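You operate a simulated robot arm through the tools that you are given. There is no shell and no other tool.

Carry out the task below with a simulated robot arm. There is one attempt and no reset: what you move stays moved.

## Task
Put both wrenches from the cart top away, lock up and tick BACK.
Fine: each in the slot with its word, top red drawer of the black cart; shut it; the red bar is the lock; tick with the cart's blue marker and put that back. Set down upright: blue marker.

It is judged by the outcome, as a careful person would: the job done as asked, and still so three seconds after it is handed in. It fails if anything else is knocked over, pushed out of place, dropped, spilled or broken.

## Robot
A 6-joint arm with a two-finger gripper, fixed in place. Base frame: the origin is on the floor under the middle of its stand, x ahead of it, y to its left, z up. Readings come in m, rad, newtons and seconds.
It reaches about 1.572 m from its shoulder. Its first joint turns from -2.897 to 2.897 rad. Payload 2.45 kg.
Tool frame: the origin (TCP) lies between the finger pads and is the grasp point; the fingertips stand 0.02 m ahead of it; z points along the fingers, y is the line along which they close. The gripper opens to 0.14 m; its body begins 0.168 m behind the TCP.
Orientation is that of the tool frame in the base frame, as [roll, pitch, yaw] about the fixed x, y, z axes, in that order (R = Rz(yaw) Ry(pitch) Rx(roll)). With the fingers straight down and closing along the base's y, the tool's x points along the base's -x, its y along +y and its z along -z.

## Interface
- The arm moves only by the tool servo_tool. Its argument "increments" is a list that holds one entry, the list of rows, each a list of 7 numbers: the closure in counts, from 0 (fully open) to 255 (shut), then the shift along the tool's x, y, z in m, then the turn, a rotation vector about the tool's x, y, z in rad. In form: [[[gripper, x, y, z, rx, ry, rz], ...]]. A call has 1 to 20 rows; each row shifts and turns the commanded pose from where the row before left it, along the tool's axes as they then stand. Each row takes 0.2 s and may step no farther than 0.05 m and 0.15 rad from the row before; otherwise, or with a gripper value out of range, the whole call is refused. A pose out of reach is approached as far as the arm can. The call stops where the force on the tool passes 80 N (or 10 N more than at its start, if that is more) or the arm is blocked; 0.2 s more then pass. Each finger travels about 0.045 m/s and halts on what it meets, pressing with about 42 N; the grip force reading is that of the motor and also rises with nothing between the fingers. The clock runs only during rows and for 0.2 s after the last one: add rows that do not move to give the fingers time. It gives the time, the measured TCP pose, the force on the tool (base axes), the opening and the grip force at its end, in the units of the frame above (readings bear some noise), with the torque about the TCP (base axes, N m) and any sound that the robot's microphone picked up.
- Cameras (640 x 400 px; columns grow to the right, rows downward): "scene" is fixed at [0.2223, 0.6501, 1.5191]; the picture's right is [-0.22, -0.97, 0.00], its down [-0.77, 0.18, -0.62] and it looks along [0.60, -0.14, -0.79] (base axes); focal length 277 px, centre (320, 200). "wrist" rides on the gripper at [0.078, 0.011, -0.209] in the tool frame; the picture's right is [-0.14, 0.99, 0.00], its down [-0.92, -0.13, -0.37] and it looks along [-0.36, -0.05, 0.93] (tool axes); focal length 280 px, centre (320, 200). There is no depth. A picture from a camera that has moved, and an enlarged one, comes with that camera's place and axes in the base frame and with its lens.
- grab_frame(camera): a new picture of that camera. It takes no simulated time.
- close_up(camera, box): a new picture of the part [left, top, right, bottom] of that camera's present view, enlarged. It takes no simulated time.
- job_done(): hands the job in; it is judged then, once.

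Nothing tells you positions but the pictures and the camera data. Unless the task says otherwise, let go and move clear before handing in.

The tools are called after "Call:" by a JSON object that holds its "api" and its "payload". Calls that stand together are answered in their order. servo_tool: Moves the arm, as the interface text tells. Its arguments: {"type":"object","properties":{"increments":{"type":"array"}},"required":["increments"]} The other tools are called the same way: grab_frame (camera) takes a picture; close_up (camera, box) takes an enlarged picture of a part of a camera's view; job_done () hands the job in.

At the start:

```text
time_s: 0.0
ee_pos: [0.8608, 0.0555, 1.1166]
tool_rot: [3.141, 0.0, -3.142]
ft_force: [-1.7, 0.3, 0.3]
torque: [0.01, -0.01, 0.0]
opening: 0.1402
finger_force: 0.1
```

scene: 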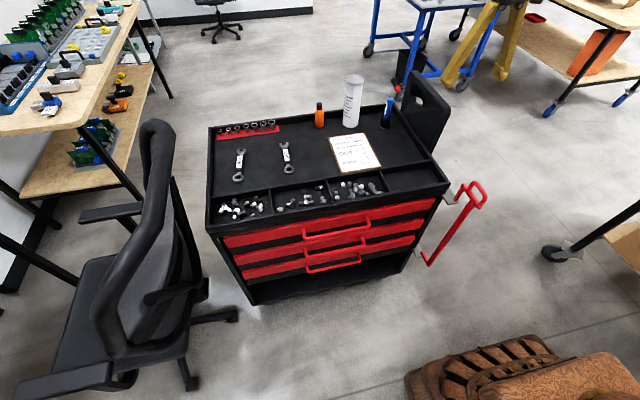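
wrist: 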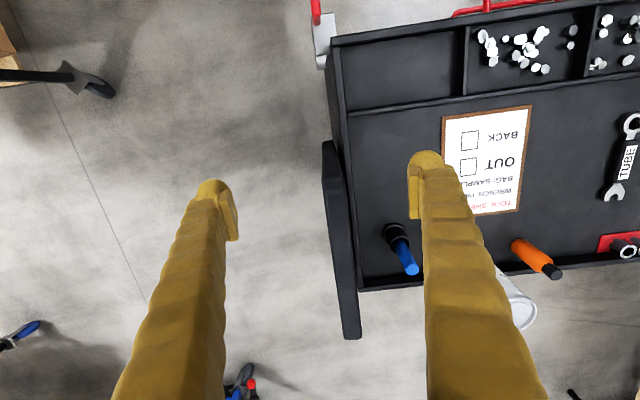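

I see a black cart with red drawers, two wrenches on its top, a card with OUT/BACK boxes, a blue marker in a holder, and a red bar on the right side. First I'll look more closely at everything.

Call:
{"api": "close_up", "payload": {"camera": "scene", "box": [200, 60, 360, 160]}}

Call:
{"api": "close_up", "payload": {"camera": "scene", "box": [320, 60, 480, 160]}}

Call:
{"api": "close_up", "payload": {"camera": "scene", "box": [200, 150, 360, 250]}}

Call:
{"api": "close_up", "payload": {"camera": "scene", "box": [340, 170, 500, 270]}}

Call:
{"api": "close_up", "payload": {"camera": "wrist", "box": [320, 80, 640, 280]}}

```text
4.00 times, centred on (280, 110) of scene
camera zoom: at [0.2223, 0.6501, 1.5191], right [-0.22, -0.97, 0.0], down [-0.77, 0.18, -0.62], along [0.6, -0.14, -0.79], focal length 1106 px, centre (480, 560)
```

zoom: 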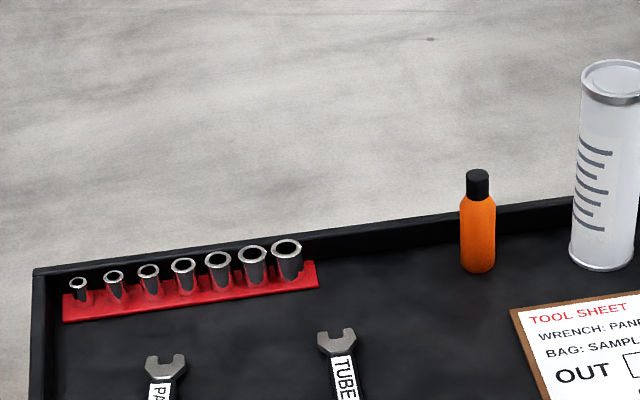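

```text
4.00 times, centred on (400, 110) of scene
camera zoom: at [0.2223, 0.6501, 1.5191], right [-0.22, -0.97, 0.0], down [-0.77, 0.18, -0.62], along [0.6, -0.14, -0.79], focal length 1106 px, centre (0, 560)
```

zoom: 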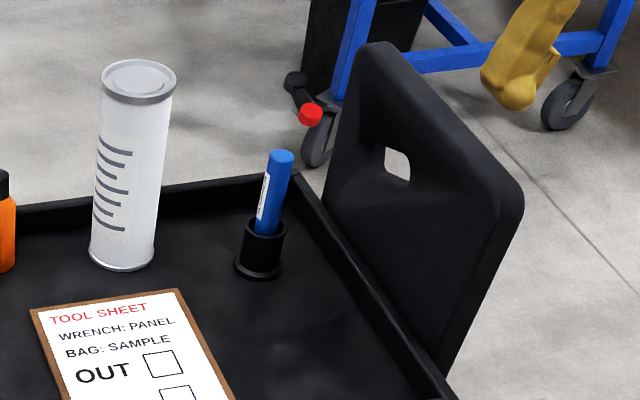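

```text
4.00 times, centred on (280, 200) of scene
camera zoom: at [0.2223, 0.6501, 1.5191], right [-0.22, -0.97, 0.0], down [-0.77, 0.18, -0.62], along [0.6, -0.14, -0.79], focal length 1106 px, centre (480, 200)
```

zoom: 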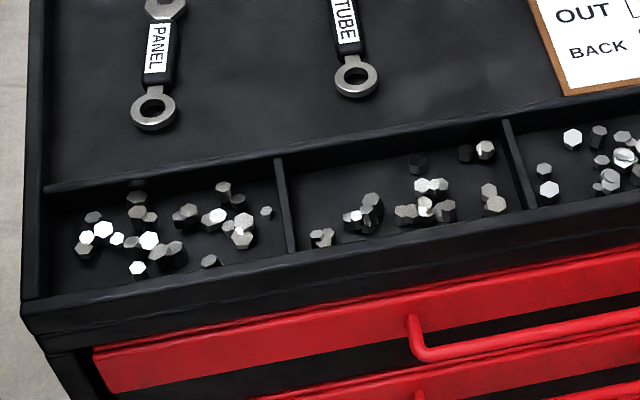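

```text
4.00 times, centred on (420, 220) of scene
camera zoom: at [0.2223, 0.6501, 1.5191], right [-0.22, -0.97, 0.0], down [-0.77, 0.18, -0.62], along [0.6, -0.14, -0.79], focal length 1106 px, centre (-80, 120)
```

zoom: 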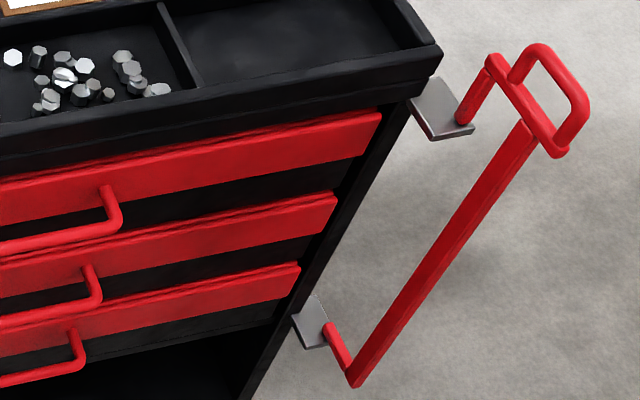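

```text
2.00 times, centred on (480, 180) of wrist
camera zoom: at [0.7831, 0.0675, 1.3249], right [0.14, 0.99, 0.0], down [0.92, -0.13, 0.37], along [0.36, -0.05, -0.93], focal length 561 px, centre (0, 240)
```

zoom: 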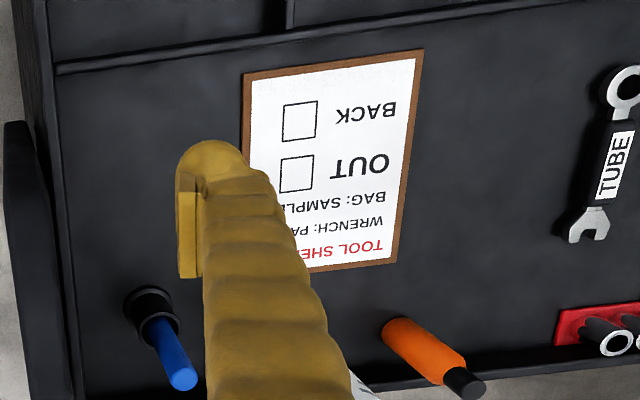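

The cart looks square to the robot, with its front at about x≈0.71, its top at z≈0.82 and the drawers facing the robot. The wrenches lie at about (0.98, 0.60) and (0.98, 0.77). I'll back the arm off for a better look at the drawer front and the lock bar.

Call:
{"api": "servo_tool", "payload": {"increments": [[[0, 0.031, 0.03, 0, 0, 0, 0], [0, 0.031, 0.03, -0.01, 0, 0, 0], [0, 0.031, 0.03, -0.01, 0, 0, 0], [0, 0.031, 0.03, 0, 0, 0, 0], [0, 0.031, 0.03, 0, 0, 0, 0], [0, 0.031, 0.03, 0, 0, 0, 0], [0, 0.031, 0.03, 0, 0, 0, 0], [0, 0.031, 0.03, 0, 0, 0, 0], [0, 0.031, 0.03, 0, 0, 0, 0], [0, 0.031, 0.03, 0, 0, 0, 0], [0, 0, 0, 0, 0, -0.14, 0], [0, 0, 0, 0, 0, -0.14, 0], [0, 0, 0, 0, 0, -0.14, 0], [0, 0, 0, 0, 0, -0.14, 0], [0, 0, 0, 0, 0, 0, 0]]]}}

Call:
{"api": "grab_frame", "payload": {"camera": "wrist"}}

Call:
{"api": "grab_frame", "payload": {"camera": "scene"}}

```text
time_s: 3.2
ee_pos: [0.551, 0.3564, 1.1366]
tool_rot: [-3.141, 0.561, -3.141]
ft_force: [-0.5, -0.4, -0.3]
torque: [0.01, 0.01, 0.0]
opening: 0.1402
finger_force: 0.0
```

```text
taken
camera wrist: at [0.3737, 0.3675, 1.2715], right [0.12, 0.99, 0.07], down [0.58, -0.13, 0.8], along [0.8, -0.05, -0.59], focal length 280 px, centre (320, 200)
```

wrist: 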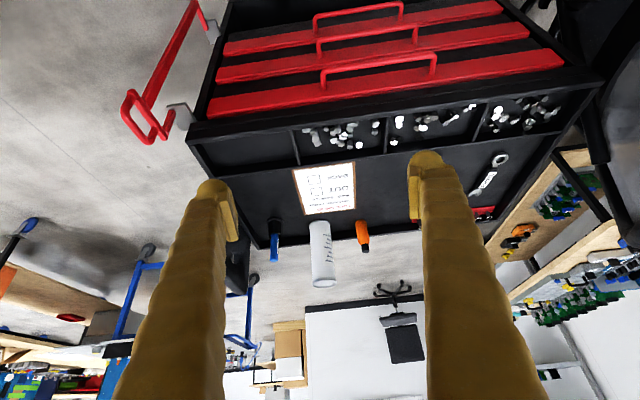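

```text
taken
```

scene: 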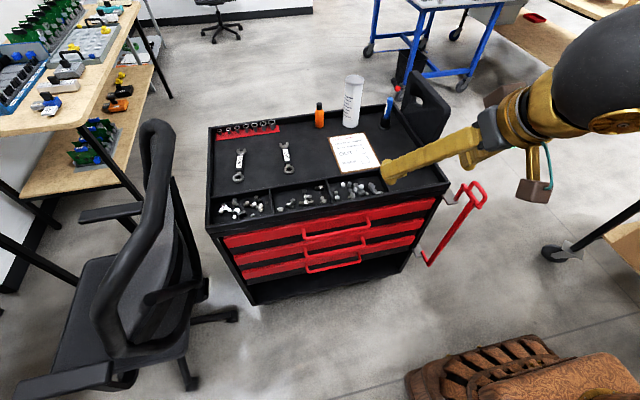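

Call:
{"api": "close_up", "payload": {"camera": "wrist", "box": [100, 0, 260, 160]}}

Call:
{"api": "close_up", "payload": {"camera": "wrist", "box": [190, 0, 430, 150]}}

Call:
{"api": "close_up", "payload": {"camera": "wrist", "box": [360, 0, 600, 150]}}

```text
2.50 times, centred on (180, 80) of wrist
camera zoom: at [0.3737, 0.3675, 1.2715], right [0.12, 0.99, 0.07], down [0.58, -0.13, 0.8], along [0.8, -0.05, -0.59], focal length 701 px, centre (670, 500)
```

zoom: 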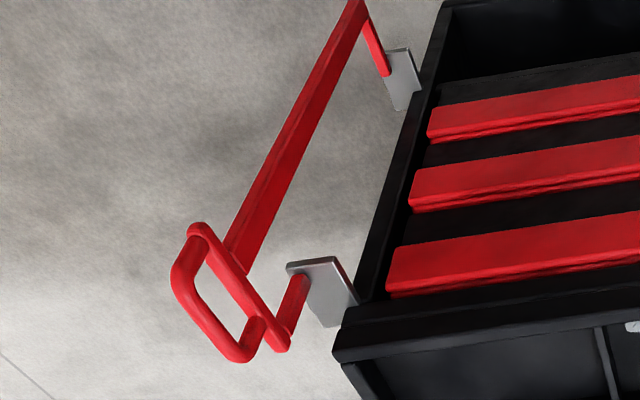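

```text
2.67 times, centred on (310, 75) of wrist
camera zoom: at [0.3737, 0.3675, 1.2715], right [0.12, 0.99, 0.07], down [0.58, -0.13, 0.8], along [0.8, -0.05, -0.59], focal length 748 px, centre (347, 533)
```

zoom: 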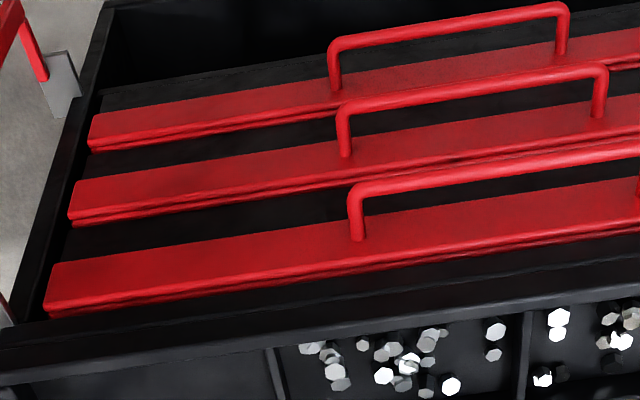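

```text
2.67 times, centred on (480, 75) of wrist
camera zoom: at [0.3737, 0.3675, 1.2715], right [0.12, 0.99, 0.07], down [0.58, -0.13, 0.8], along [0.8, -0.05, -0.59], focal length 748 px, centre (-107, 533)
```

zoom: 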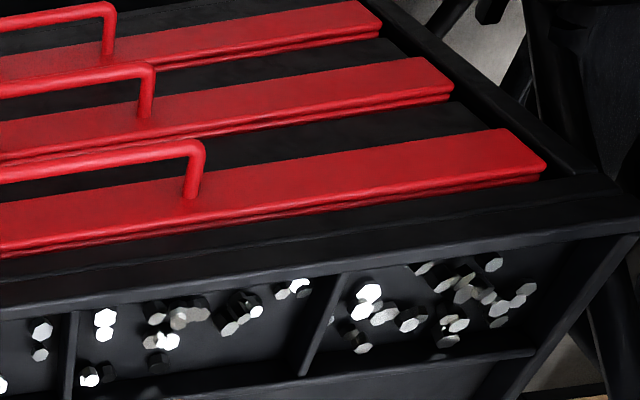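

The top drawer's handle runs from about y=0.38 to y=0.60 at x≈0.675, z≈0.735. I'll tilt and roll the gripper so the fingers close roughly vertically on it.

Call:
{"api": "servo_tool", "payload": {"increments": [[[0, 0, 0, 0, 0, -0.125, 0], [0, 0, 0, 0, 0, -0.125, 0], [0, 0, 0, 0, 0, -0.125, 0], [0, 0, 0, 0, 0, -0.125, 0], [60, 0, 0, 0, 0, 0, 0.1428], [100, 0, 0, 0, 0, 0, 0.1428], [120, 0, 0, 0, 0, 0, 0.1428], [120, 0, 0, 0, 0, 0, 0.1428], [120, 0, 0, 0, 0, 0, 0.1428], [120, 0, 0, 0, 0, 0, 0.1428], [120, 0, 0, 0, 0, 0, 0.1428], [120, 0, 0, 0, 0, 0, 0.1428], [120, 0, 0, 0, 0, 0, 0.1428], [120, 0, 0, 0, 0, 0, 0.1428], [120, 0, 0, 0, 0, 0, 0.1428], [120, 0, 0, 0, 0, 0, 0]]]}}

Call:
{"api": "grab_frame", "payload": {"camera": "wrist"}}

Call:
{"api": "grab_frame", "payload": {"camera": "scene"}}

```text
time_s: 6.6
ee_pos: [0.5809, 0.3117, 1.3054]
tool_rot: [2.154, 0.023, 1.6]
ft_force: [0.3, 0.3, -0.6]
torque: [0.03, -0.01, 0.01]
opening: 0.0742
finger_force: 0.1
out of reach, approached as far as the arm can: row 11, 12, 13, 14, 15
```

```text
taken
camera wrist: at [0.4101, 0.3879, 1.4275], right [0.55, -0.1, 0.83], down [-0.35, -0.93, 0.12], along [0.76, -0.35, -0.55], focal length 280 px, centre (320, 200)
```

wrist: 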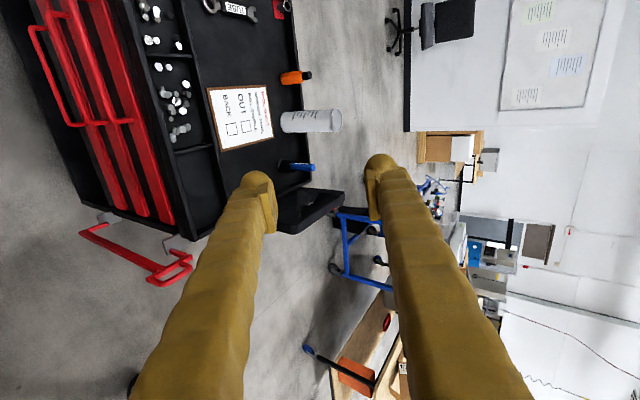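

```text
taken
```

scene: 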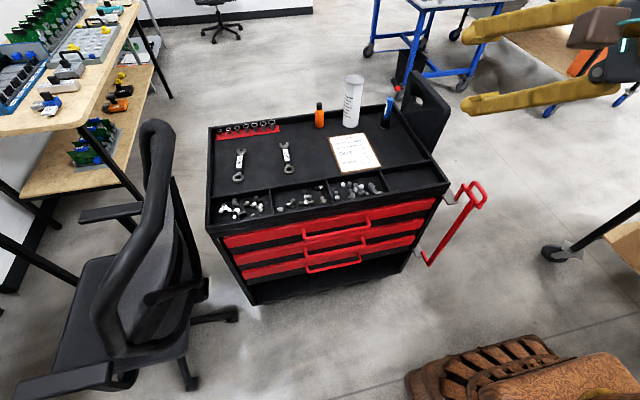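

The roll in that direction ran into a joint limit, so I'll roll the other way instead.

Call:
{"api": "servo_tool", "payload": {"increments": [[[120, 0, 0, 0, 0, 0, -0.1428], [120, 0, 0, 0, 0, 0, -0.1428], [120, 0, 0, 0, 0, 0, -0.1428], [120, 0, 0, 0, 0, 0, -0.1428], [120, 0, 0, 0, 0, 0, -0.1428], [120, 0, 0, 0, 0, 0, -0.1428], [120, 0, 0, 0, 0, 0, -0.1428], [120, 0, 0, 0, 0, 0, -0.1428], [120, 0, 0, 0, 0, 0, -0.1428], [120, 0, 0, 0, 0, 0, -0.1428], [120, 0, 0, 0, 0, 0, -0.1428], [120, 0, 0, 0, 0, 0, 0]]]}}

```text
time_s: 9.2
ee_pos: [0.5814, 0.3108, 1.3054]
tool_rot: [-3.107, 1.012, -3.094]
ft_force: [0.5, -0.4, -0.8]
torque: [-0.01, 0.03, 0.03]
opening: 0.0743
finger_force: 0.0
```

Call:
{"api": "servo_tool", "payload": {"increments": [[[120, 0, 0, 0, 0, 0, -0.1428], [120, 0, 0, 0, 0, 0, -0.1428], [120, 0, 0, 0, 0, 0, -0.1428], [120, 0, 0, 0, 0, 0, -0.1428], [120, 0, 0, 0, 0, 0, -0.1428], [120, 0, 0, 0, 0, 0, -0.1428], [120, 0, 0, 0, 0, 0, -0.1428], [120, 0, 0, 0, 0, 0, -0.1428], [120, 0, 0, 0, 0, 0, -0.1428], [120, 0, 0, 0, 0, 0, -0.1428], [120, 0, 0, 0, 0, 0, -0.1428], [120, 0, 0, 0, 0, 0, 0]]]}}

Call:
{"api": "grab_frame", "payload": {"camera": "wrist"}}

```text
time_s: 11.8
ee_pos: [0.5812, 0.3105, 1.3071]
tool_rot: [-2.128, -0.018, -1.551]
ft_force: [0.2, -0.2, 0.0]
torque: [-0.02, -0.01, 0.0]
opening: 0.0743
finger_force: 0.1
```

```text
taken
camera wrist: at [0.3996, 0.2321, 1.4078], right [-0.53, 0.11, -0.84], down [-0.26, 0.92, 0.29], along [0.81, 0.37, -0.45], focal length 280 px, centre (320, 200)
```

wrist: 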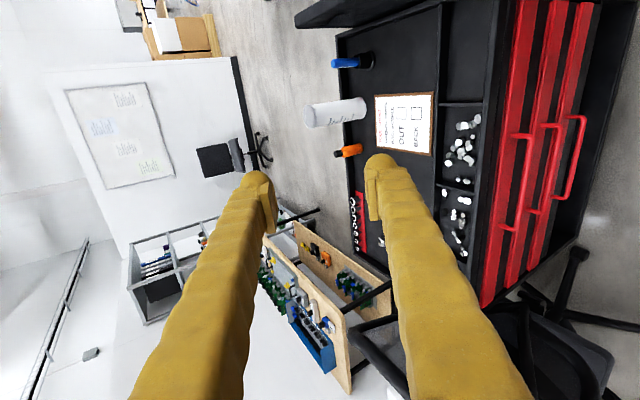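

Call:
{"api": "servo_tool", "payload": {"increments": [[[120, -0.01537, 0.03625, 0.0211, 0, 0, 0], [120, -0.01537, 0.03625, 0.0211, 0, 0, 0], [120, -0.01537, 0.03625, 0.0211, 0, 0, 0], [120, -0.01537, 0.03625, 0.0211, 0, 0, 0], [120, -0.01537, 0.03625, 0.0211, 0, 0, 0], [120, -0.01537, 0.03625, 0.0211, 0, 0, 0], [120, -0.01537, 0.03625, 0.0211, 0, 0, 0], [120, -0.01537, 0.03625, 0.0211, 0, 0, 0], [120, -0.01537, 0.03625, 0.0211, 0, 0, 0], [120, -0.01537, 0.03625, 0.0211, 0, 0, 0], [120, 0, 0, 0, 0, 0, 0]]]}}

Call:
{"api": "grab_frame", "payload": {"camera": "wrist"}}

Call:
{"api": "grab_frame", "payload": {"camera": "scene"}}

```text
time_s: 14.2
ee_pos: [0.5654, 0.4584, 0.8831]
tool_rot: [-2.128, -0.015, -1.552]
ft_force: [0.3, 0.8, -0.1]
torque: [-0.03, -0.02, 0.02]
opening: 0.0743
finger_force: 0.0
```

```text
taken
camera wrist: at [0.3845, 0.3793, 0.9849], right [-0.53, 0.11, -0.84], down [-0.26, 0.92, 0.29], along [0.81, 0.37, -0.45], focal length 280 px, centre (320, 200)
```

wrist: 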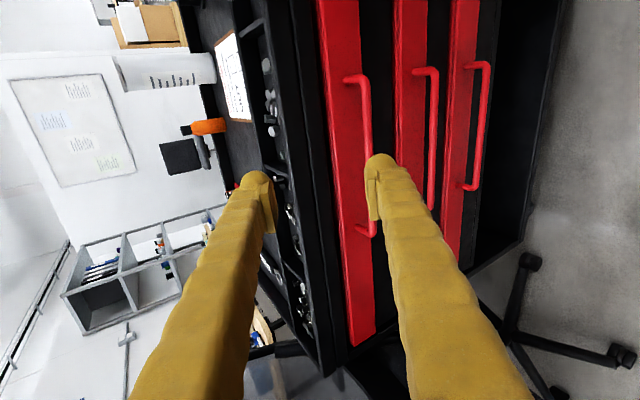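

```text
taken
```

scene: 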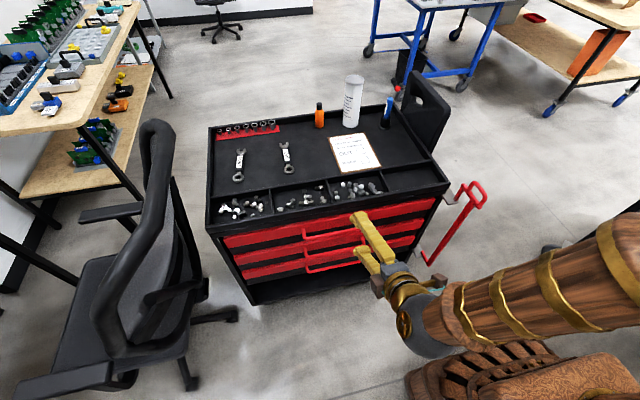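

The handle shows clearly in the wrist view. I'll narrow the fingers and move in to a pre-grasp.

Call:
{"api": "servo_tool", "payload": {"increments": [[[150, -0.0072, 0.0162, 0.0263, 0, 0, 0], [170, -0.0072, 0.0162, 0.0263, 0, 0, 0], [170, -0.0072, 0.0162, 0.0263, 0, 0, 0], [170, -0.0072, 0.0162, 0.0263, 0, 0, 0], [170, 0, 0, 0, 0, 0, 0]]]}}

Call:
{"api": "grab_frame", "payload": {"camera": "wrist"}}

Call:
{"api": "close_up", "payload": {"camera": "scene", "box": [280, 180, 440, 280]}}

```text
time_s: 15.4
ee_pos: [0.6224, 0.4858, 0.773]
tool_rot: [-2.126, -0.016, -1.552]
ft_force: [-0.6, -0.1, 0.1]
torque: [-0.01, 0.01, 0.04]
opening: 0.0466
finger_force: 0.1
```

```text
taken
camera wrist: at [0.4409, 0.4068, 0.8747], right [-0.52, 0.11, -0.84], down [-0.26, 0.92, 0.29], along [0.81, 0.37, -0.45], focal length 280 px, centre (320, 200)
```

wrist: 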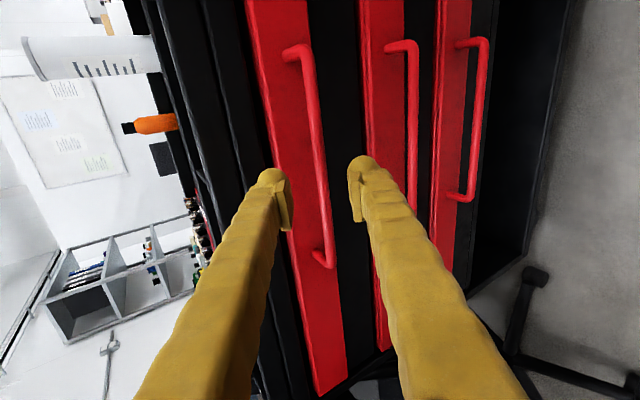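

```text
4.00 times, centred on (360, 230) of scene
camera zoom: at [0.2223, 0.6501, 1.5191], right [-0.22, -0.97, 0.0], down [-0.77, 0.18, -0.62], along [0.6, -0.14, -0.79], focal length 1106 px, centre (160, 80)
```

zoom: 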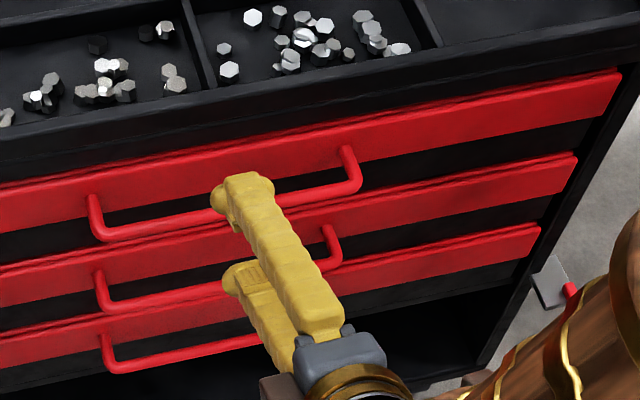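

Call:
{"api": "close_up", "payload": {"camera": "wrist", "box": [240, 120, 400, 280]}}

```text
2.50 times, centred on (320, 200) of wrist
camera zoom: at [0.4409, 0.4068, 0.8747], right [-0.52, 0.11, -0.84], down [-0.26, 0.92, 0.29], along [0.81, 0.37, -0.45], focal length 701 px, centre (320, 200)
```

zoom: 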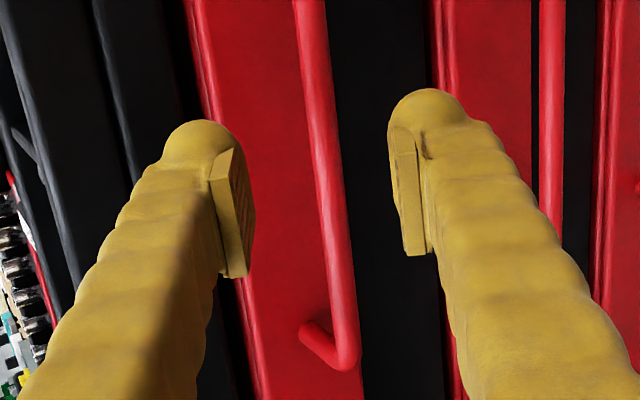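

Call:
{"api": "servo_tool", "payload": {"increments": [[[196, 0, 0, 0.01, 0, 0, 0], [196, 0, 0, 0.015, 0, 0, 0], [196, 0, 0, 0.01, 0, 0, 0], [196, 0, 0, 0.01, 0, 0, 0], [196, 0, 0, 0, 0, 0, 0]]]}}

Call:
{"api": "close_up", "payload": {"camera": "wrist", "box": [240, 120, 400, 280]}}

Call:
{"api": "close_up", "payload": {"camera": "scene", "box": [280, 180, 440, 280]}}

```text
time_s: 16.6
ee_pos: [0.6612, 0.4867, 0.7494]
tool_rot: [-2.128, -0.015, -1.551]
ft_force: [-0.9, 0.7, -0.2]
torque: [0.01, -0.02, -0.04]
opening: 0.0324
finger_force: 0.0
```

```text
2.50 times, centred on (320, 200) of wrist
camera zoom: at [0.4789, 0.4077, 0.8517], right [-0.52, 0.11, -0.84], down [-0.26, 0.92, 0.29], along [0.81, 0.37, -0.45], focal length 701 px, centre (320, 200)
```

zoom: 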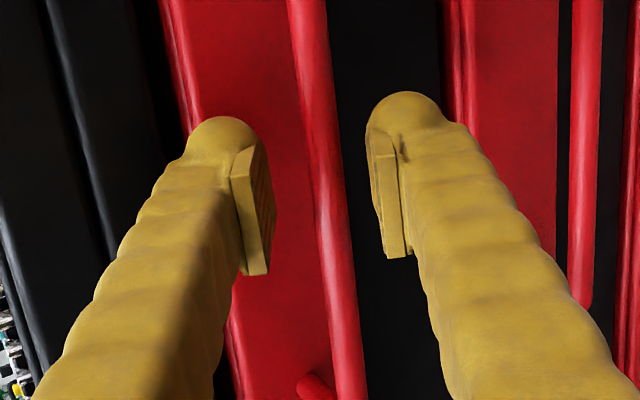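

```text
4.00 times, centred on (360, 230) of scene
camera zoom: at [0.2223, 0.6501, 1.5191], right [-0.22, -0.97, 0.0], down [-0.77, 0.18, -0.62], along [0.6, -0.14, -0.79], focal length 1106 px, centre (160, 80)
```

zoom: 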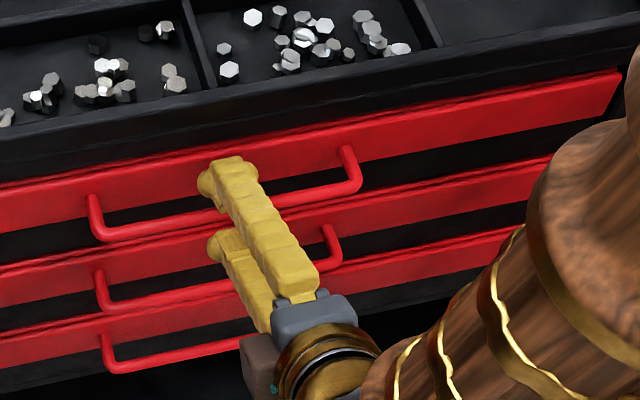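

Call:
{"api": "servo_tool", "payload": {"increments": [[[196, 0, 0, 0.006, 0, 0, 0], [255, 0, 0, 0, 0, 0, 0], [255, 0, 0, 0, 0, 0, 0], [255, 0, 0, 0, 0, 0, 0], [255, 0, 0, 0, 0, 0, 0]]]}}

Call:
{"api": "close_up", "payload": {"camera": "wrist", "box": [240, 120, 400, 280]}}

```text
time_s: 17.8
ee_pos: [0.6646, 0.4859, 0.7446]
tool_rot: [-2.131, -0.017, -1.552]
ft_force: [-7.1, 5.5, -36.9]
torque: [0.8, 0.28, -0.36]
opening: 0.0111
finger_force: 37.8
```

```text
2.50 times, centred on (320, 200) of wrist
camera zoom: at [0.4836, 0.4073, 0.8476], right [-0.53, 0.11, -0.84], down [-0.26, 0.92, 0.29], along [0.81, 0.37, -0.46], focal length 701 px, centre (320, 200)
```

zoom: 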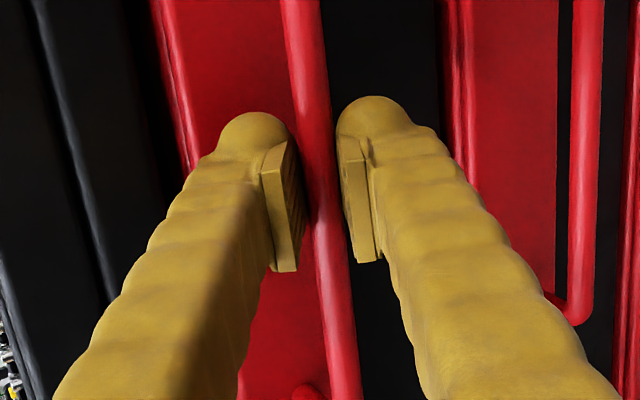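

Handle gripped at 11 mm. I'll ease off the side load and pull the drawer straight back.

Call:
{"api": "servo_tool", "payload": {"increments": [[[255, 0, 0.003, 0, 0, 0, 0], [255, -0.0002, 0.0053, -0.0085, 0, 0, 0], [255, -0.0002, 0.0053, -0.0085, 0, 0, 0], [255, -0.0004, 0.0106, -0.017, 0, 0, 0], [255, -0.0004, 0.0106, -0.017, 0, 0, 0], [255, 0, 0, 0, 0, 0, 0]]]}}

Call:
{"api": "grab_frame", "payload": {"camera": "scene"}}

```text
time_s: 19.2
ee_pos: [0.6023, 0.4878, 0.7455]
tool_rot: [-2.125, -0.016, -1.553]
ft_force: [1.1, -29.6, 11.0]
torque: [0.59, -0.08, -0.72]
opening: 0.0111
finger_force: 38.2
```

```text
taken
```

scene: 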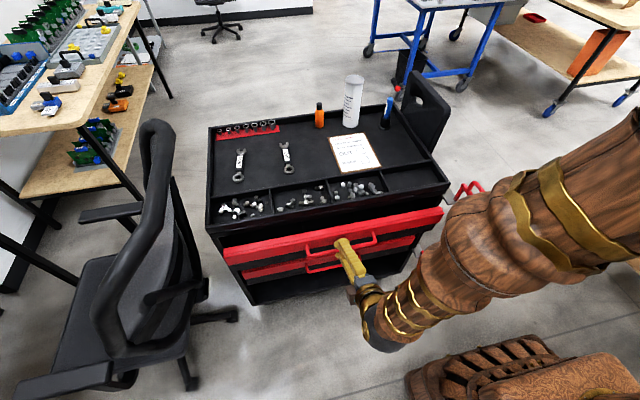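

Call:
{"api": "servo_tool", "payload": {"increments": [[[255, 0.003, 0, 0, 0, 0, 0], [255, 0.0002, 0.0106, -0.017, 0, 0, 0], [255, 0.0002, 0.0106, -0.017, 0, 0, 0], [255, 0.0002, 0.0106, -0.017, 0, 0, 0], [255, 0.0002, 0.0106, -0.017, 0, 0, 0], [255, 0.0002, 0.0106, -0.017, 0, 0, 0], [255, 0, 0, 0, 0, 0, 0]]]}}

Call:
{"api": "grab_frame", "payload": {"camera": "scene"}}

```text
time_s: 20.8
ee_pos: [0.5015, 0.4798, 0.7421]
tool_rot: [-2.129, -0.018, -1.552]
ft_force: [0.2, 33.6, -40.8]
torque: [1.09, 0.14, -0.22]
opening: 0.0086
finger_force: 36.6
```

```text
taken
```

scene: 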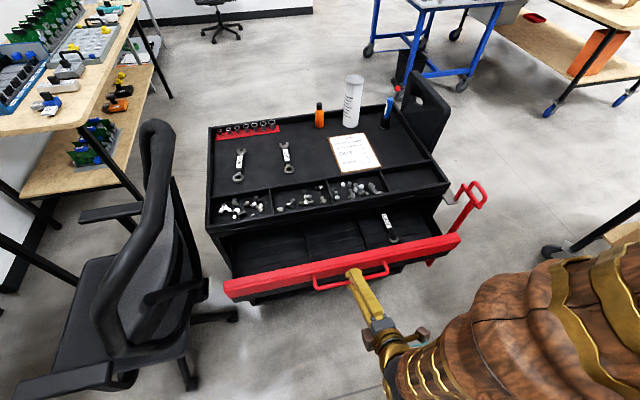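

Call:
{"api": "grab_frame", "payload": {"camera": "wrist"}}

Call:
{"api": "close_up", "payload": {"camera": "scene", "box": [200, 190, 480, 310]}}

```text
taken
camera wrist: at [0.3205, 0.4012, 0.8449], right [-0.53, 0.11, -0.84], down [-0.26, 0.92, 0.29], along [0.81, 0.37, -0.46], focal length 280 px, centre (320, 200)
```

wrist: 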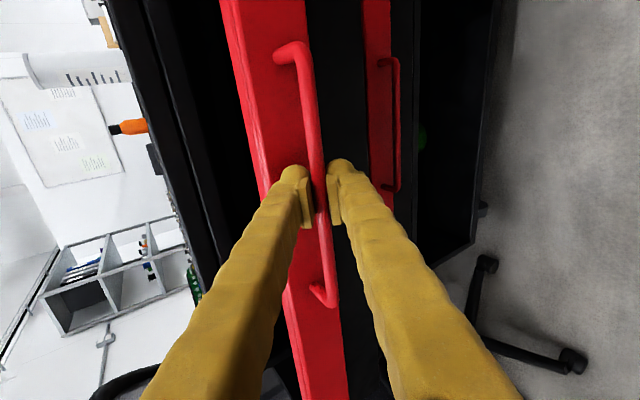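

```text
2.29 times, centred on (340, 250) of scene
camera zoom: at [0.2223, 0.6501, 1.5191], right [-0.22, -0.97, 0.0], down [-0.77, 0.18, -0.62], along [0.6, -0.14, -0.79], focal length 632 px, centre (274, 86)
```

zoom: 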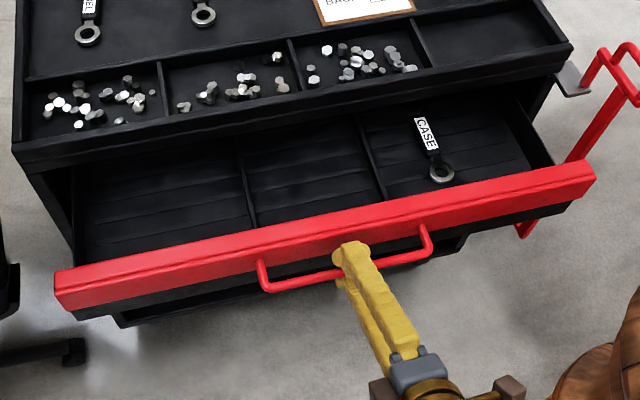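

Call:
{"api": "servo_tool", "payload": {"increments": [[[255, -0.003, 0.002, 0, 0, 0, 0], [255, 0, 0.0106, -0.017, 0, 0, 0], [255, 0, 0.0106, -0.017, 0, 0, 0], [255, 0, 0.0106, -0.017, 0, 0, 0], [255, 0, 0, 0, 0, 0, 0]]]}}

Call:
{"api": "grab_frame", "payload": {"camera": "scene"}}

```text
time_s: 22.0
ee_pos: [0.4404, 0.4837, 0.7423]
tool_rot: [-2.126, -0.015, -1.553]
ft_force: [-1.9, -30.1, 1.2]
torque: [0.88, 0.01, -0.72]
opening: 0.0078
finger_force: 36.0
```

```text
taken
```

scene: 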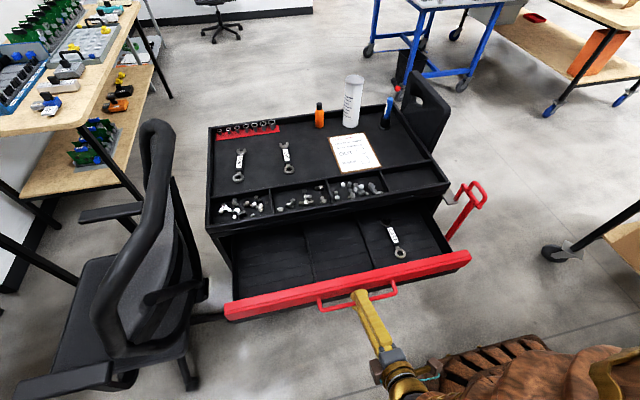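

Call:
{"api": "close_up", "payload": {"camera": "scene", "box": [220, 205, 340, 290]}}

Call:
{"api": "close_up", "payload": {"camera": "scene", "box": [340, 200, 480, 290]}}

```text
4.71 times, centred on (280, 248) of scene
camera zoom: at [0.2223, 0.6501, 1.5191], right [-0.22, -0.97, 0.0], down [-0.77, 0.18, -0.62], along [0.6, -0.14, -0.79], focal length 1302 px, centre (508, -24)
```

zoom: 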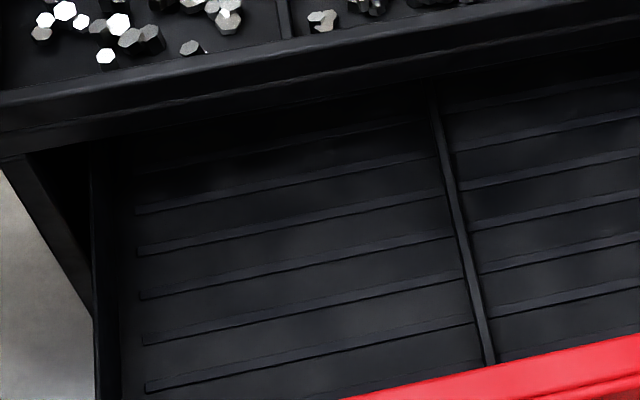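

```text
4.44 times, centred on (410, 245) of scene
camera zoom: at [0.2223, 0.6501, 1.5191], right [-0.22, -0.97, 0.0], down [-0.77, 0.18, -0.62], along [0.6, -0.14, -0.79], focal length 1229 px, centre (-80, 0)
```

zoom: 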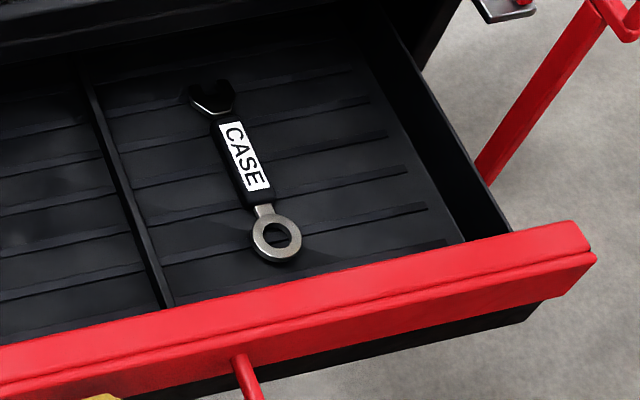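

Call:
{"api": "servo_tool", "payload": {"increments": [[[255, 0.0015, 0.0, 0, 0, 0, 0], [255, 0, 0.0106, -0.017, 0, 0, 0], [255, 0, 0.0106, -0.017, 0, 0, 0], [255, 0, 0, 0, 0, 0, 0]]]}}

Call:
{"api": "grab_frame", "payload": {"camera": "scene"}}

```text
time_s: 23.0
ee_pos: [0.4022, 0.4824, 0.7427]
tool_rot: [-2.123, -0.012, -1.55]
ft_force: [1.1, 25.0, 25.8]
torque: [1.08, -0.08, -0.42]
opening: 0.0075
finger_force: 35.2
```

```text
taken
```

scene: 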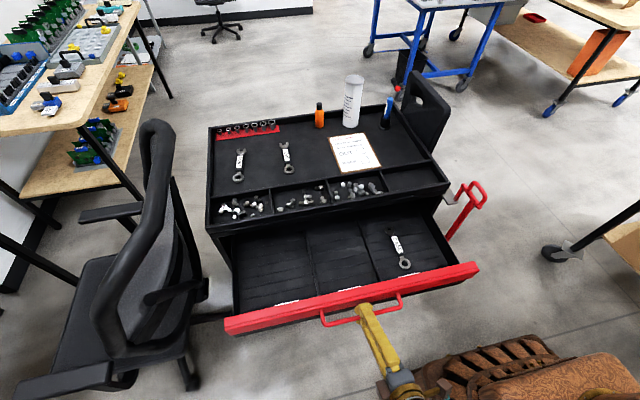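

White label strips show just behind the drawer front, and that's wide enough to work. I'll let go of the handle, back off and look into the drawer with the wrist camera.

Call:
{"api": "servo_tool", "payload": {"increments": [[[200, 0, 0, 0, 0, 0, 0], [180, 0, 0, 0, 0, 0, 0], [180, 0, 0, 0, 0, 0, 0], [180, 0, 0, -0.015, 0, 0, 0], [180, 0, 0, -0.02, 0, 0, 0], [180, 0, 0, -0.02, 0, 0, 0], [180, 0, 0, 0, 0, 0, 0]]]}}

Call:
{"api": "grab_frame", "payload": {"camera": "wrist"}}

```text
time_s: 24.6
ee_pos: [0.3543, 0.4799, 0.77]
tool_rot: [-2.127, -0.016, -1.554]
ft_force: [-0.1, -0.1, -0.2]
torque: [-0.01, 0.01, 0.02]
opening: 0.0414
finger_force: 0.1
```

```text
taken
camera wrist: at [0.173, 0.4008, 0.8718], right [-0.52, 0.11, -0.84], down [-0.26, 0.92, 0.29], along [0.81, 0.37, -0.45], focal length 280 px, centre (320, 200)
```

wrist: 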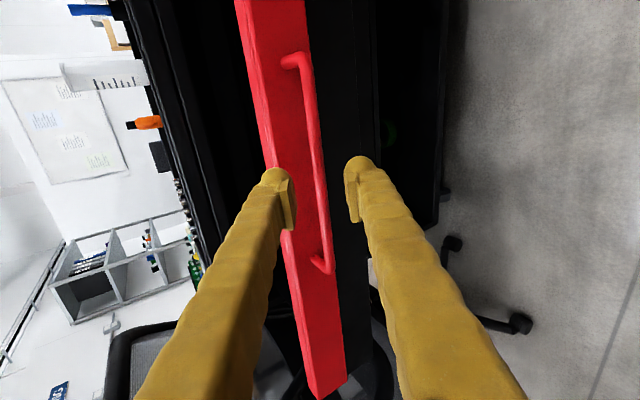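

Call:
{"api": "servo_tool", "payload": {"increments": [[[150, 0.0007, -0.0382, -0.0238, 0, 0, 0], [100, 0.0007, -0.0382, -0.0238, 0, 0, 0], [60, 0.0007, -0.0382, -0.0238, 0, 0, 0], [0, 0.0007, -0.0382, -0.0238, 0, 0, 0], [0, 0.0007, -0.0382, -0.0238, 0, 0, 0], [0, 0.0007, -0.0382, -0.0238, 0, 0, 0], [0, 0.0007, -0.0382, -0.0238, 0, 0, 0], [0, 0.0, -0.02, 0.03, 0, 0, 0], [0, 0.0, -0.02, 0.03, 0, 0, 0], [0, 0.0, -0.02, 0.03, 0, 0, 0], [0, 0.0, -0.02, 0.03, 0, 0, 0], [0, 0, 0, 0, 0, 0, 0]]]}}

Call:
{"api": "servo_tool", "payload": {"increments": [[[0, 0, 0, 0, 0, 0, 0.1428], [0, 0, 0, 0, 0, 0, 0.1428], [0, 0, 0, 0, 0, 0, 0.1428], [0, 0, 0, 0, 0, 0, 0.1428], [0, 0, 0, 0, 0, 0, 0.1428], [0, 0, 0, 0, 0, 0, 0.1428], [0, 0, 0, 0, 0, 0, 0.1428], [0, 0, 0, 0, 0, 0, 0.1428], [0, 0, 0, 0, 0, 0, 0.1428], [0, 0, 0, 0, 0, 0, 0.1428], [0, 0, 0, 0, 0, 0, 0.1428], [0, 0, 0, 0, 0, 0.145, 0], [0, 0, 0, 0, 0, 0.145, 0], [0, 0, 0, 0, 0, 0.145, 0], [0, 0, 0, 0, 0, 0.145, 0], [0, 0, 0, 0, 0, 0.145, 0], [0, 0, 0, 0, 0, 0.145, 0], [0, 0, 0, 0, 0, 0.145, 0], [0, 0, 0, 0, 0, 0, 0]]]}}

Call:
{"api": "grab_frame", "payload": {"camera": "wrist"}}

```text
time_s: 25.7
ee_pos: [0.3612, 0.4699, 0.8721]
tool_rot: [-2.153, -0.199, -1.564]
ft_force: [-0.7, 0.2, -0.1]
torque: [-0.02, -0.04, 0.01]
opening: 0.136
finger_force: 0.2
stopped in row 5: the arm was blocked; the commanded pose is now the measured one
```

```text
time_s: 29.7
ee_pos: [0.3599, 0.4719, 0.8743]
tool_rot: [-2.946, -0.029, -3.138]
ft_force: [0.6, 0.3, 0.9]
torque: [0.0, 0.04, 0.02]
opening: 0.14
finger_force: 0.1
```

```text
taken
camera wrist: at [0.2873, 0.5233, 1.0775], right [0.13, 0.97, -0.2], down [0.93, -0.05, 0.36], along [0.34, -0.23, -0.91], focal length 280 px, centre (320, 200)
```

wrist: 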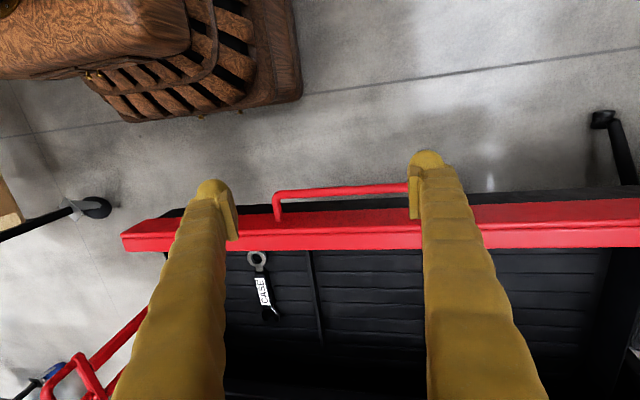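

Call:
{"api": "servo_tool", "payload": {"increments": [[[0, 0, 0, 0, -0.1, -0.015, 0], [0, 0, 0, 0, -0.096, -0.014, 0], [0, 0, 0, -0.04, 0, 0, 0], [0, -0.01, 0, -0.04, 0, 0, 0], [0, -0.03, 0.005, -0.03, 0, 0, 0], [0, -0.03, 0.005, -0.02, 0, 0, 0], [0, -0.03, 0.005, 0, 0, 0, 0], [0, -0.03, 0.005, 0, 0, 0, 0], [0, -0.03, 0.005, 0, 0, 0, 0], [0, 0, 0, 0, 0, 0, 0]]]}}

Call:
{"api": "grab_frame", "payload": {"camera": "wrist"}}

Call:
{"api": "grab_frame", "payload": {"camera": "scene"}}

```text
time_s: 31.9
ee_pos: [0.5199, 0.4968, 1.0042]
tool_rot: [3.141, 0.002, -3.133]
ft_force: [1.5, 0.4, -0.5]
torque: [-0.01, 0.01, 0.0]
opening: 0.14
finger_force: 0.2
```

```text
taken
camera wrist: at [0.4424, 0.508, 1.2123], right [0.13, 0.99, 0.0], down [0.92, -0.12, 0.37], along [0.37, -0.05, -0.93], focal length 280 px, centre (320, 200)
```

wrist: 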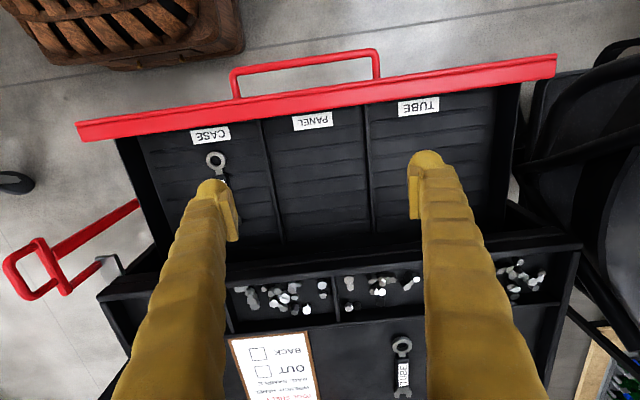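

```text
taken
```

scene: 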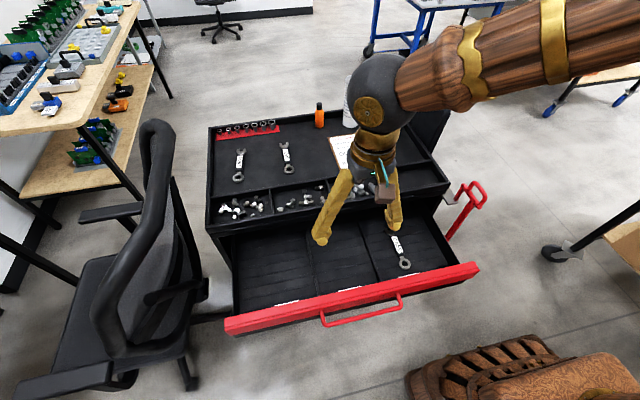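

The labels read CASE (right, y≈0.30), PANEL (middle, y≈0.49) and TUBE (left, y≈0.67). Next I'll move over the TUBE wrench on the cart top for a closer look.

Call:
{"api": "servo_tool", "payload": {"increments": [[[0, 0, 0, -0.03, 0, 0, 0], [0, -0.045, 0.011, 0, 0, 0, -0.0086], [0, -0.045, 0.011, 0, 0, 0, 0], [0, -0.045, 0.011, 0, 0, 0, 0], [0, -0.045, 0.011, 0, 0, 0, 0], [0, -0.045, 0.011, 0, 0, 0, 0], [0, -0.045, 0.011, 0, 0, 0, 0], [0, -0.045, 0.011, 0, 0, 0, 0], [0, -0.045, 0.011, 0, 0, 0, 0], [0, -0.045, 0.011, 0, 0, 0, 0], [0, -0.04, 0.005, 0.02, 0, 0, 0], [0, 0, 0, 0.03, 0, 0, 0], [0, 0, 0, 0, 0, 0, 0]]]}}

Call:
{"api": "grab_frame", "payload": {"camera": "wrist"}}

Call:
{"api": "grab_frame", "payload": {"camera": "scene"}}

```text
time_s: 34.7
ee_pos: [0.9643, 0.6075, 0.9812]
tool_rot: [3.141, 0.003, -3.127]
ft_force: [0.1, 0.4, 0.6]
torque: [0.02, -0.01, 0.0]
opening: 0.1399
finger_force: 0.0
```

```text
taken
camera wrist: at [0.8856, 0.6175, 1.1905], right [0.12, 0.99, 0.0], down [0.92, -0.11, 0.37], along [0.37, -0.05, -0.93], focal length 280 px, centre (320, 200)
```

wrist: 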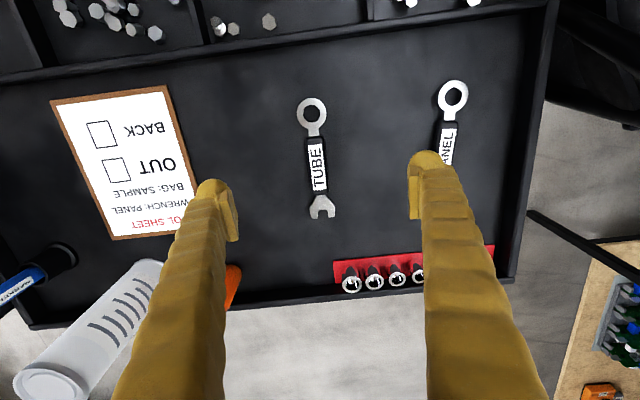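

```text
taken
```

scene: 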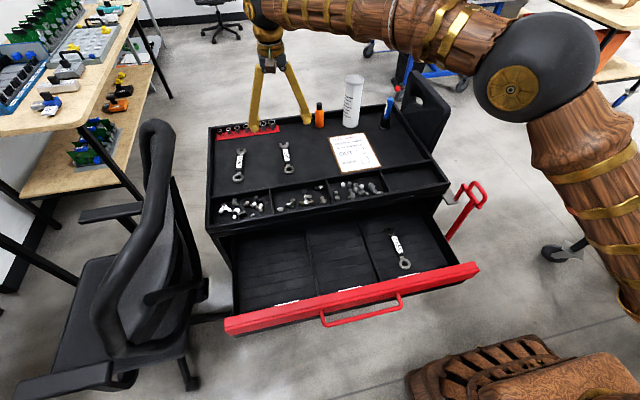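

Call:
{"api": "servo_tool", "payload": {"increments": [[[100, 0, 0, 0, 0, 0, 0.041], [145, -0.014, -0.006, 0.02, 0, 0, 0], [145, 0, 0, 0.03, 0, 0, 0], [145, 0, 0, 0.03, 0, 0, 0], [145, 0, 0, 0, 0, 0, 0], [145, 0, 0, 0, 0, 0, 0]]]}}

Call:
{"api": "grab_frame", "payload": {"camera": "wrist"}}

Call:
{"api": "close_up", "payload": {"camera": "scene", "box": [220, 110, 340, 190]}}

```text
time_s: 36.1
ee_pos: [0.9772, 0.5998, 0.9043]
tool_rot: [-3.141, 0.002, 3.117]
ft_force: [-0.3, -0.3, 0.6]
torque: [0.03, -0.01, 0.0]
opening: 0.0602
finger_force: 0.0
```

```text
taken
camera wrist: at [0.899, 0.6143, 1.1123], right [0.16, 0.99, 0.0], down [0.92, -0.15, 0.37], along [0.37, -0.06, -0.93], focal length 280 px, centre (320, 200)
```

wrist: 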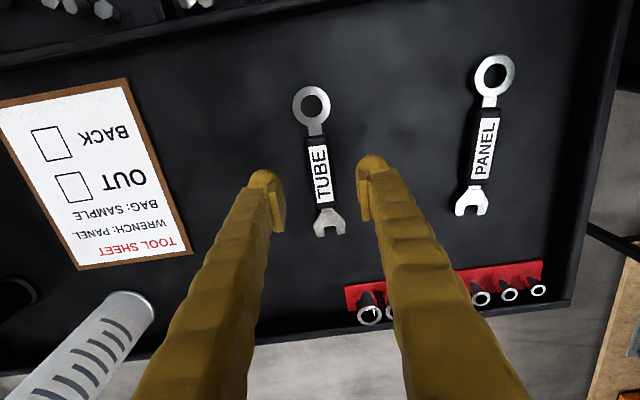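

```text
5.00 times, centred on (280, 150) of scene
camera zoom: at [0.2223, 0.6501, 1.5191], right [-0.22, -0.97, 0.0], down [-0.77, 0.18, -0.62], along [0.6, -0.14, -0.79], focal length 1383 px, centre (520, 450)
```

zoom: 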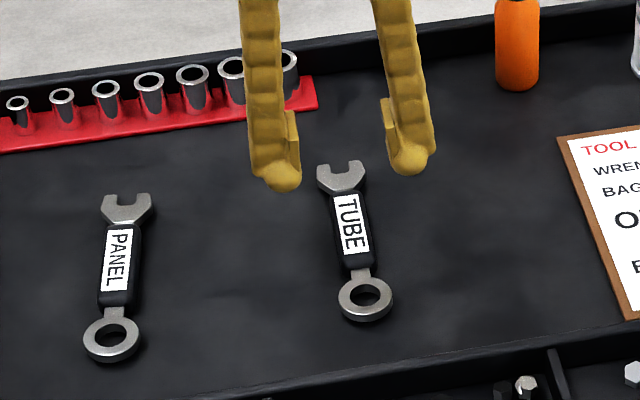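

Call:
{"api": "servo_tool", "payload": {"increments": [[[145, 0, 0, 0.03, 0, 0, 0], [145, 0, 0, 0.02, 0, 0, 0], [145, 0, 0, 0.01, 0, 0, 0], [145, 0, 0, 0, 0, 0, 0]]]}}

Call:
{"api": "grab_frame", "payload": {"camera": "wrist"}}

Call:
{"api": "close_up", "payload": {"camera": "scene", "box": [240, 120, 340, 190]}}

```text
time_s: 37.1
ee_pos: [0.977, 0.6019, 0.843]
tool_rot: [3.141, 0.001, 3.115]
ft_force: [0.1, 1.5, 0.1]
torque: [0.0, 0.0, -0.02]
opening: 0.0606
finger_force: 0.1
```

```text
taken
camera wrist: at [0.8993, 0.6147, 1.0516], right [0.16, 0.99, 0.0], down [0.92, -0.15, 0.37], along [0.37, -0.06, -0.93], focal length 280 px, centre (320, 200)
```

wrist: 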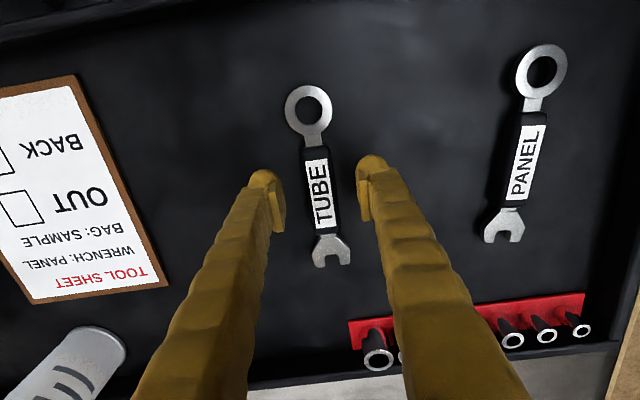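

```text
5.71 times, centred on (290, 155) of scene
camera zoom: at [0.2223, 0.6501, 1.5191], right [-0.22, -0.97, 0.0], down [-0.77, 0.18, -0.62], along [0.6, -0.14, -0.79], focal length 1580 px, centre (491, 457)
```

zoom: 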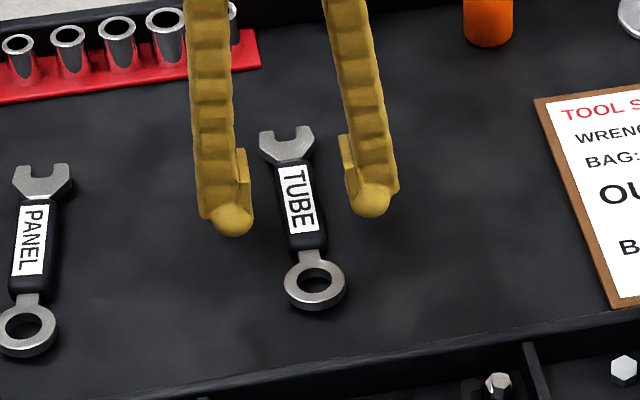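

Call:
{"api": "servo_tool", "payload": {"increments": [[[145, 0, 0, 0.004, 0, 0, 0], [145, 0, 0, 0.003, 0, 0, 0], [145, 0, 0, 0, 0, 0, 0]]]}}

Call:
{"api": "close_up", "payload": {"camera": "scene", "box": [240, 120, 340, 190]}}

```text
time_s: 37.9
ee_pos: [0.9774, 0.6011, 0.8361]
tool_rot: [-3.141, 0.001, 3.116]
ft_force: [-0.1, 0.2, 0.3]
torque: [0.01, 0.02, -0.02]
opening: 0.0603
finger_force: 0.0
```

```text
5.71 times, centred on (290, 155) of scene
camera zoom: at [0.2223, 0.6501, 1.5191], right [-0.22, -0.97, 0.0], down [-0.77, 0.18, -0.62], along [0.6, -0.14, -0.79], focal length 1580 px, centre (491, 457)
```

zoom: 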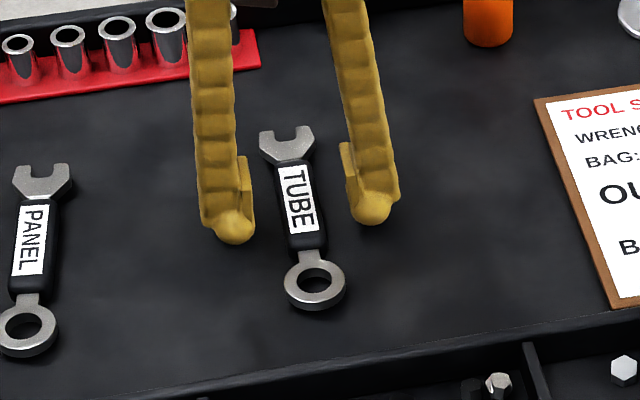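

Call:
{"api": "servo_tool", "payload": {"increments": [[[145, 0, 0, 0.002, 0, 0, 0], [145, 0, 0, 0.002, 0, 0, 0], [145, 0, 0, 0, 0, 0, 0]]]}}

```text
time_s: 38.7
ee_pos: [0.9767, 0.6006, 0.8323]
tool_rot: [3.141, 0.003, 3.115]
ft_force: [0.3, -0.6, 0.0]
torque: [0.02, -0.01, -0.03]
opening: 0.0601
finger_force: 0.0
```

Call:
{"api": "servo_tool", "payload": {"increments": [[[145, 0, 0, 0.002, 0, 0, 0], [145, 0, 0, 0.002, 0, 0, 0], [145, 0, 0, 0, 0, 0, 0]]]}}

Call:
{"api": "close_up", "payload": {"camera": "scene", "box": [240, 120, 340, 190]}}

Call:
{"api": "close_up", "payload": {"camera": "wrist", "box": [220, 100, 420, 260]}}

```text
time_s: 39.5
ee_pos: [0.9776, 0.6018, 0.8297]
tool_rot: [-3.14, 0.002, 3.115]
ft_force: [-1.5, -1.8, 4.2]
torque: [0.03, 0.05, -0.01]
opening: 0.0606
finger_force: 0.0
```

```text
5.71 times, centred on (290, 155) of scene
camera zoom: at [0.2223, 0.6501, 1.5191], right [-0.22, -0.97, 0.0], down [-0.77, 0.18, -0.62], along [0.6, -0.14, -0.79], focal length 1580 px, centre (491, 457)
```

zoom: 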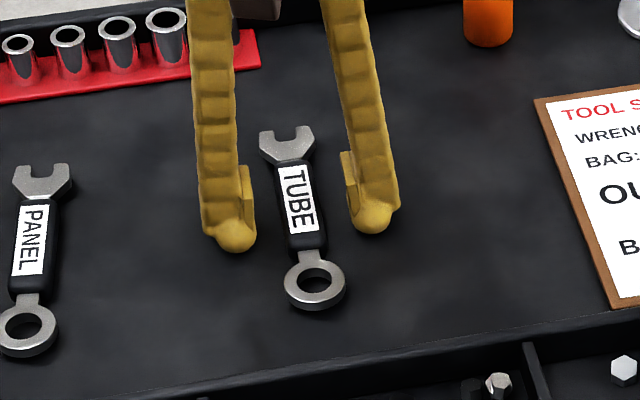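

```text
2.50 times, centred on (320, 180) of wrist
camera zoom: at [0.8997, 0.6146, 1.0373], right [0.16, 0.99, 0.0], down [0.92, -0.15, 0.37], along [0.37, -0.06, -0.93], focal length 701 px, centre (320, 250)
```

zoom: 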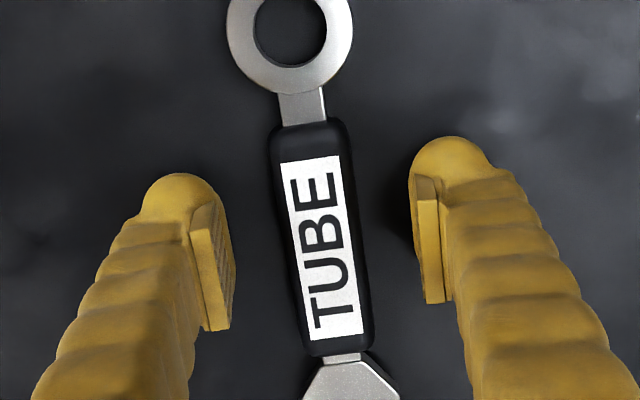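

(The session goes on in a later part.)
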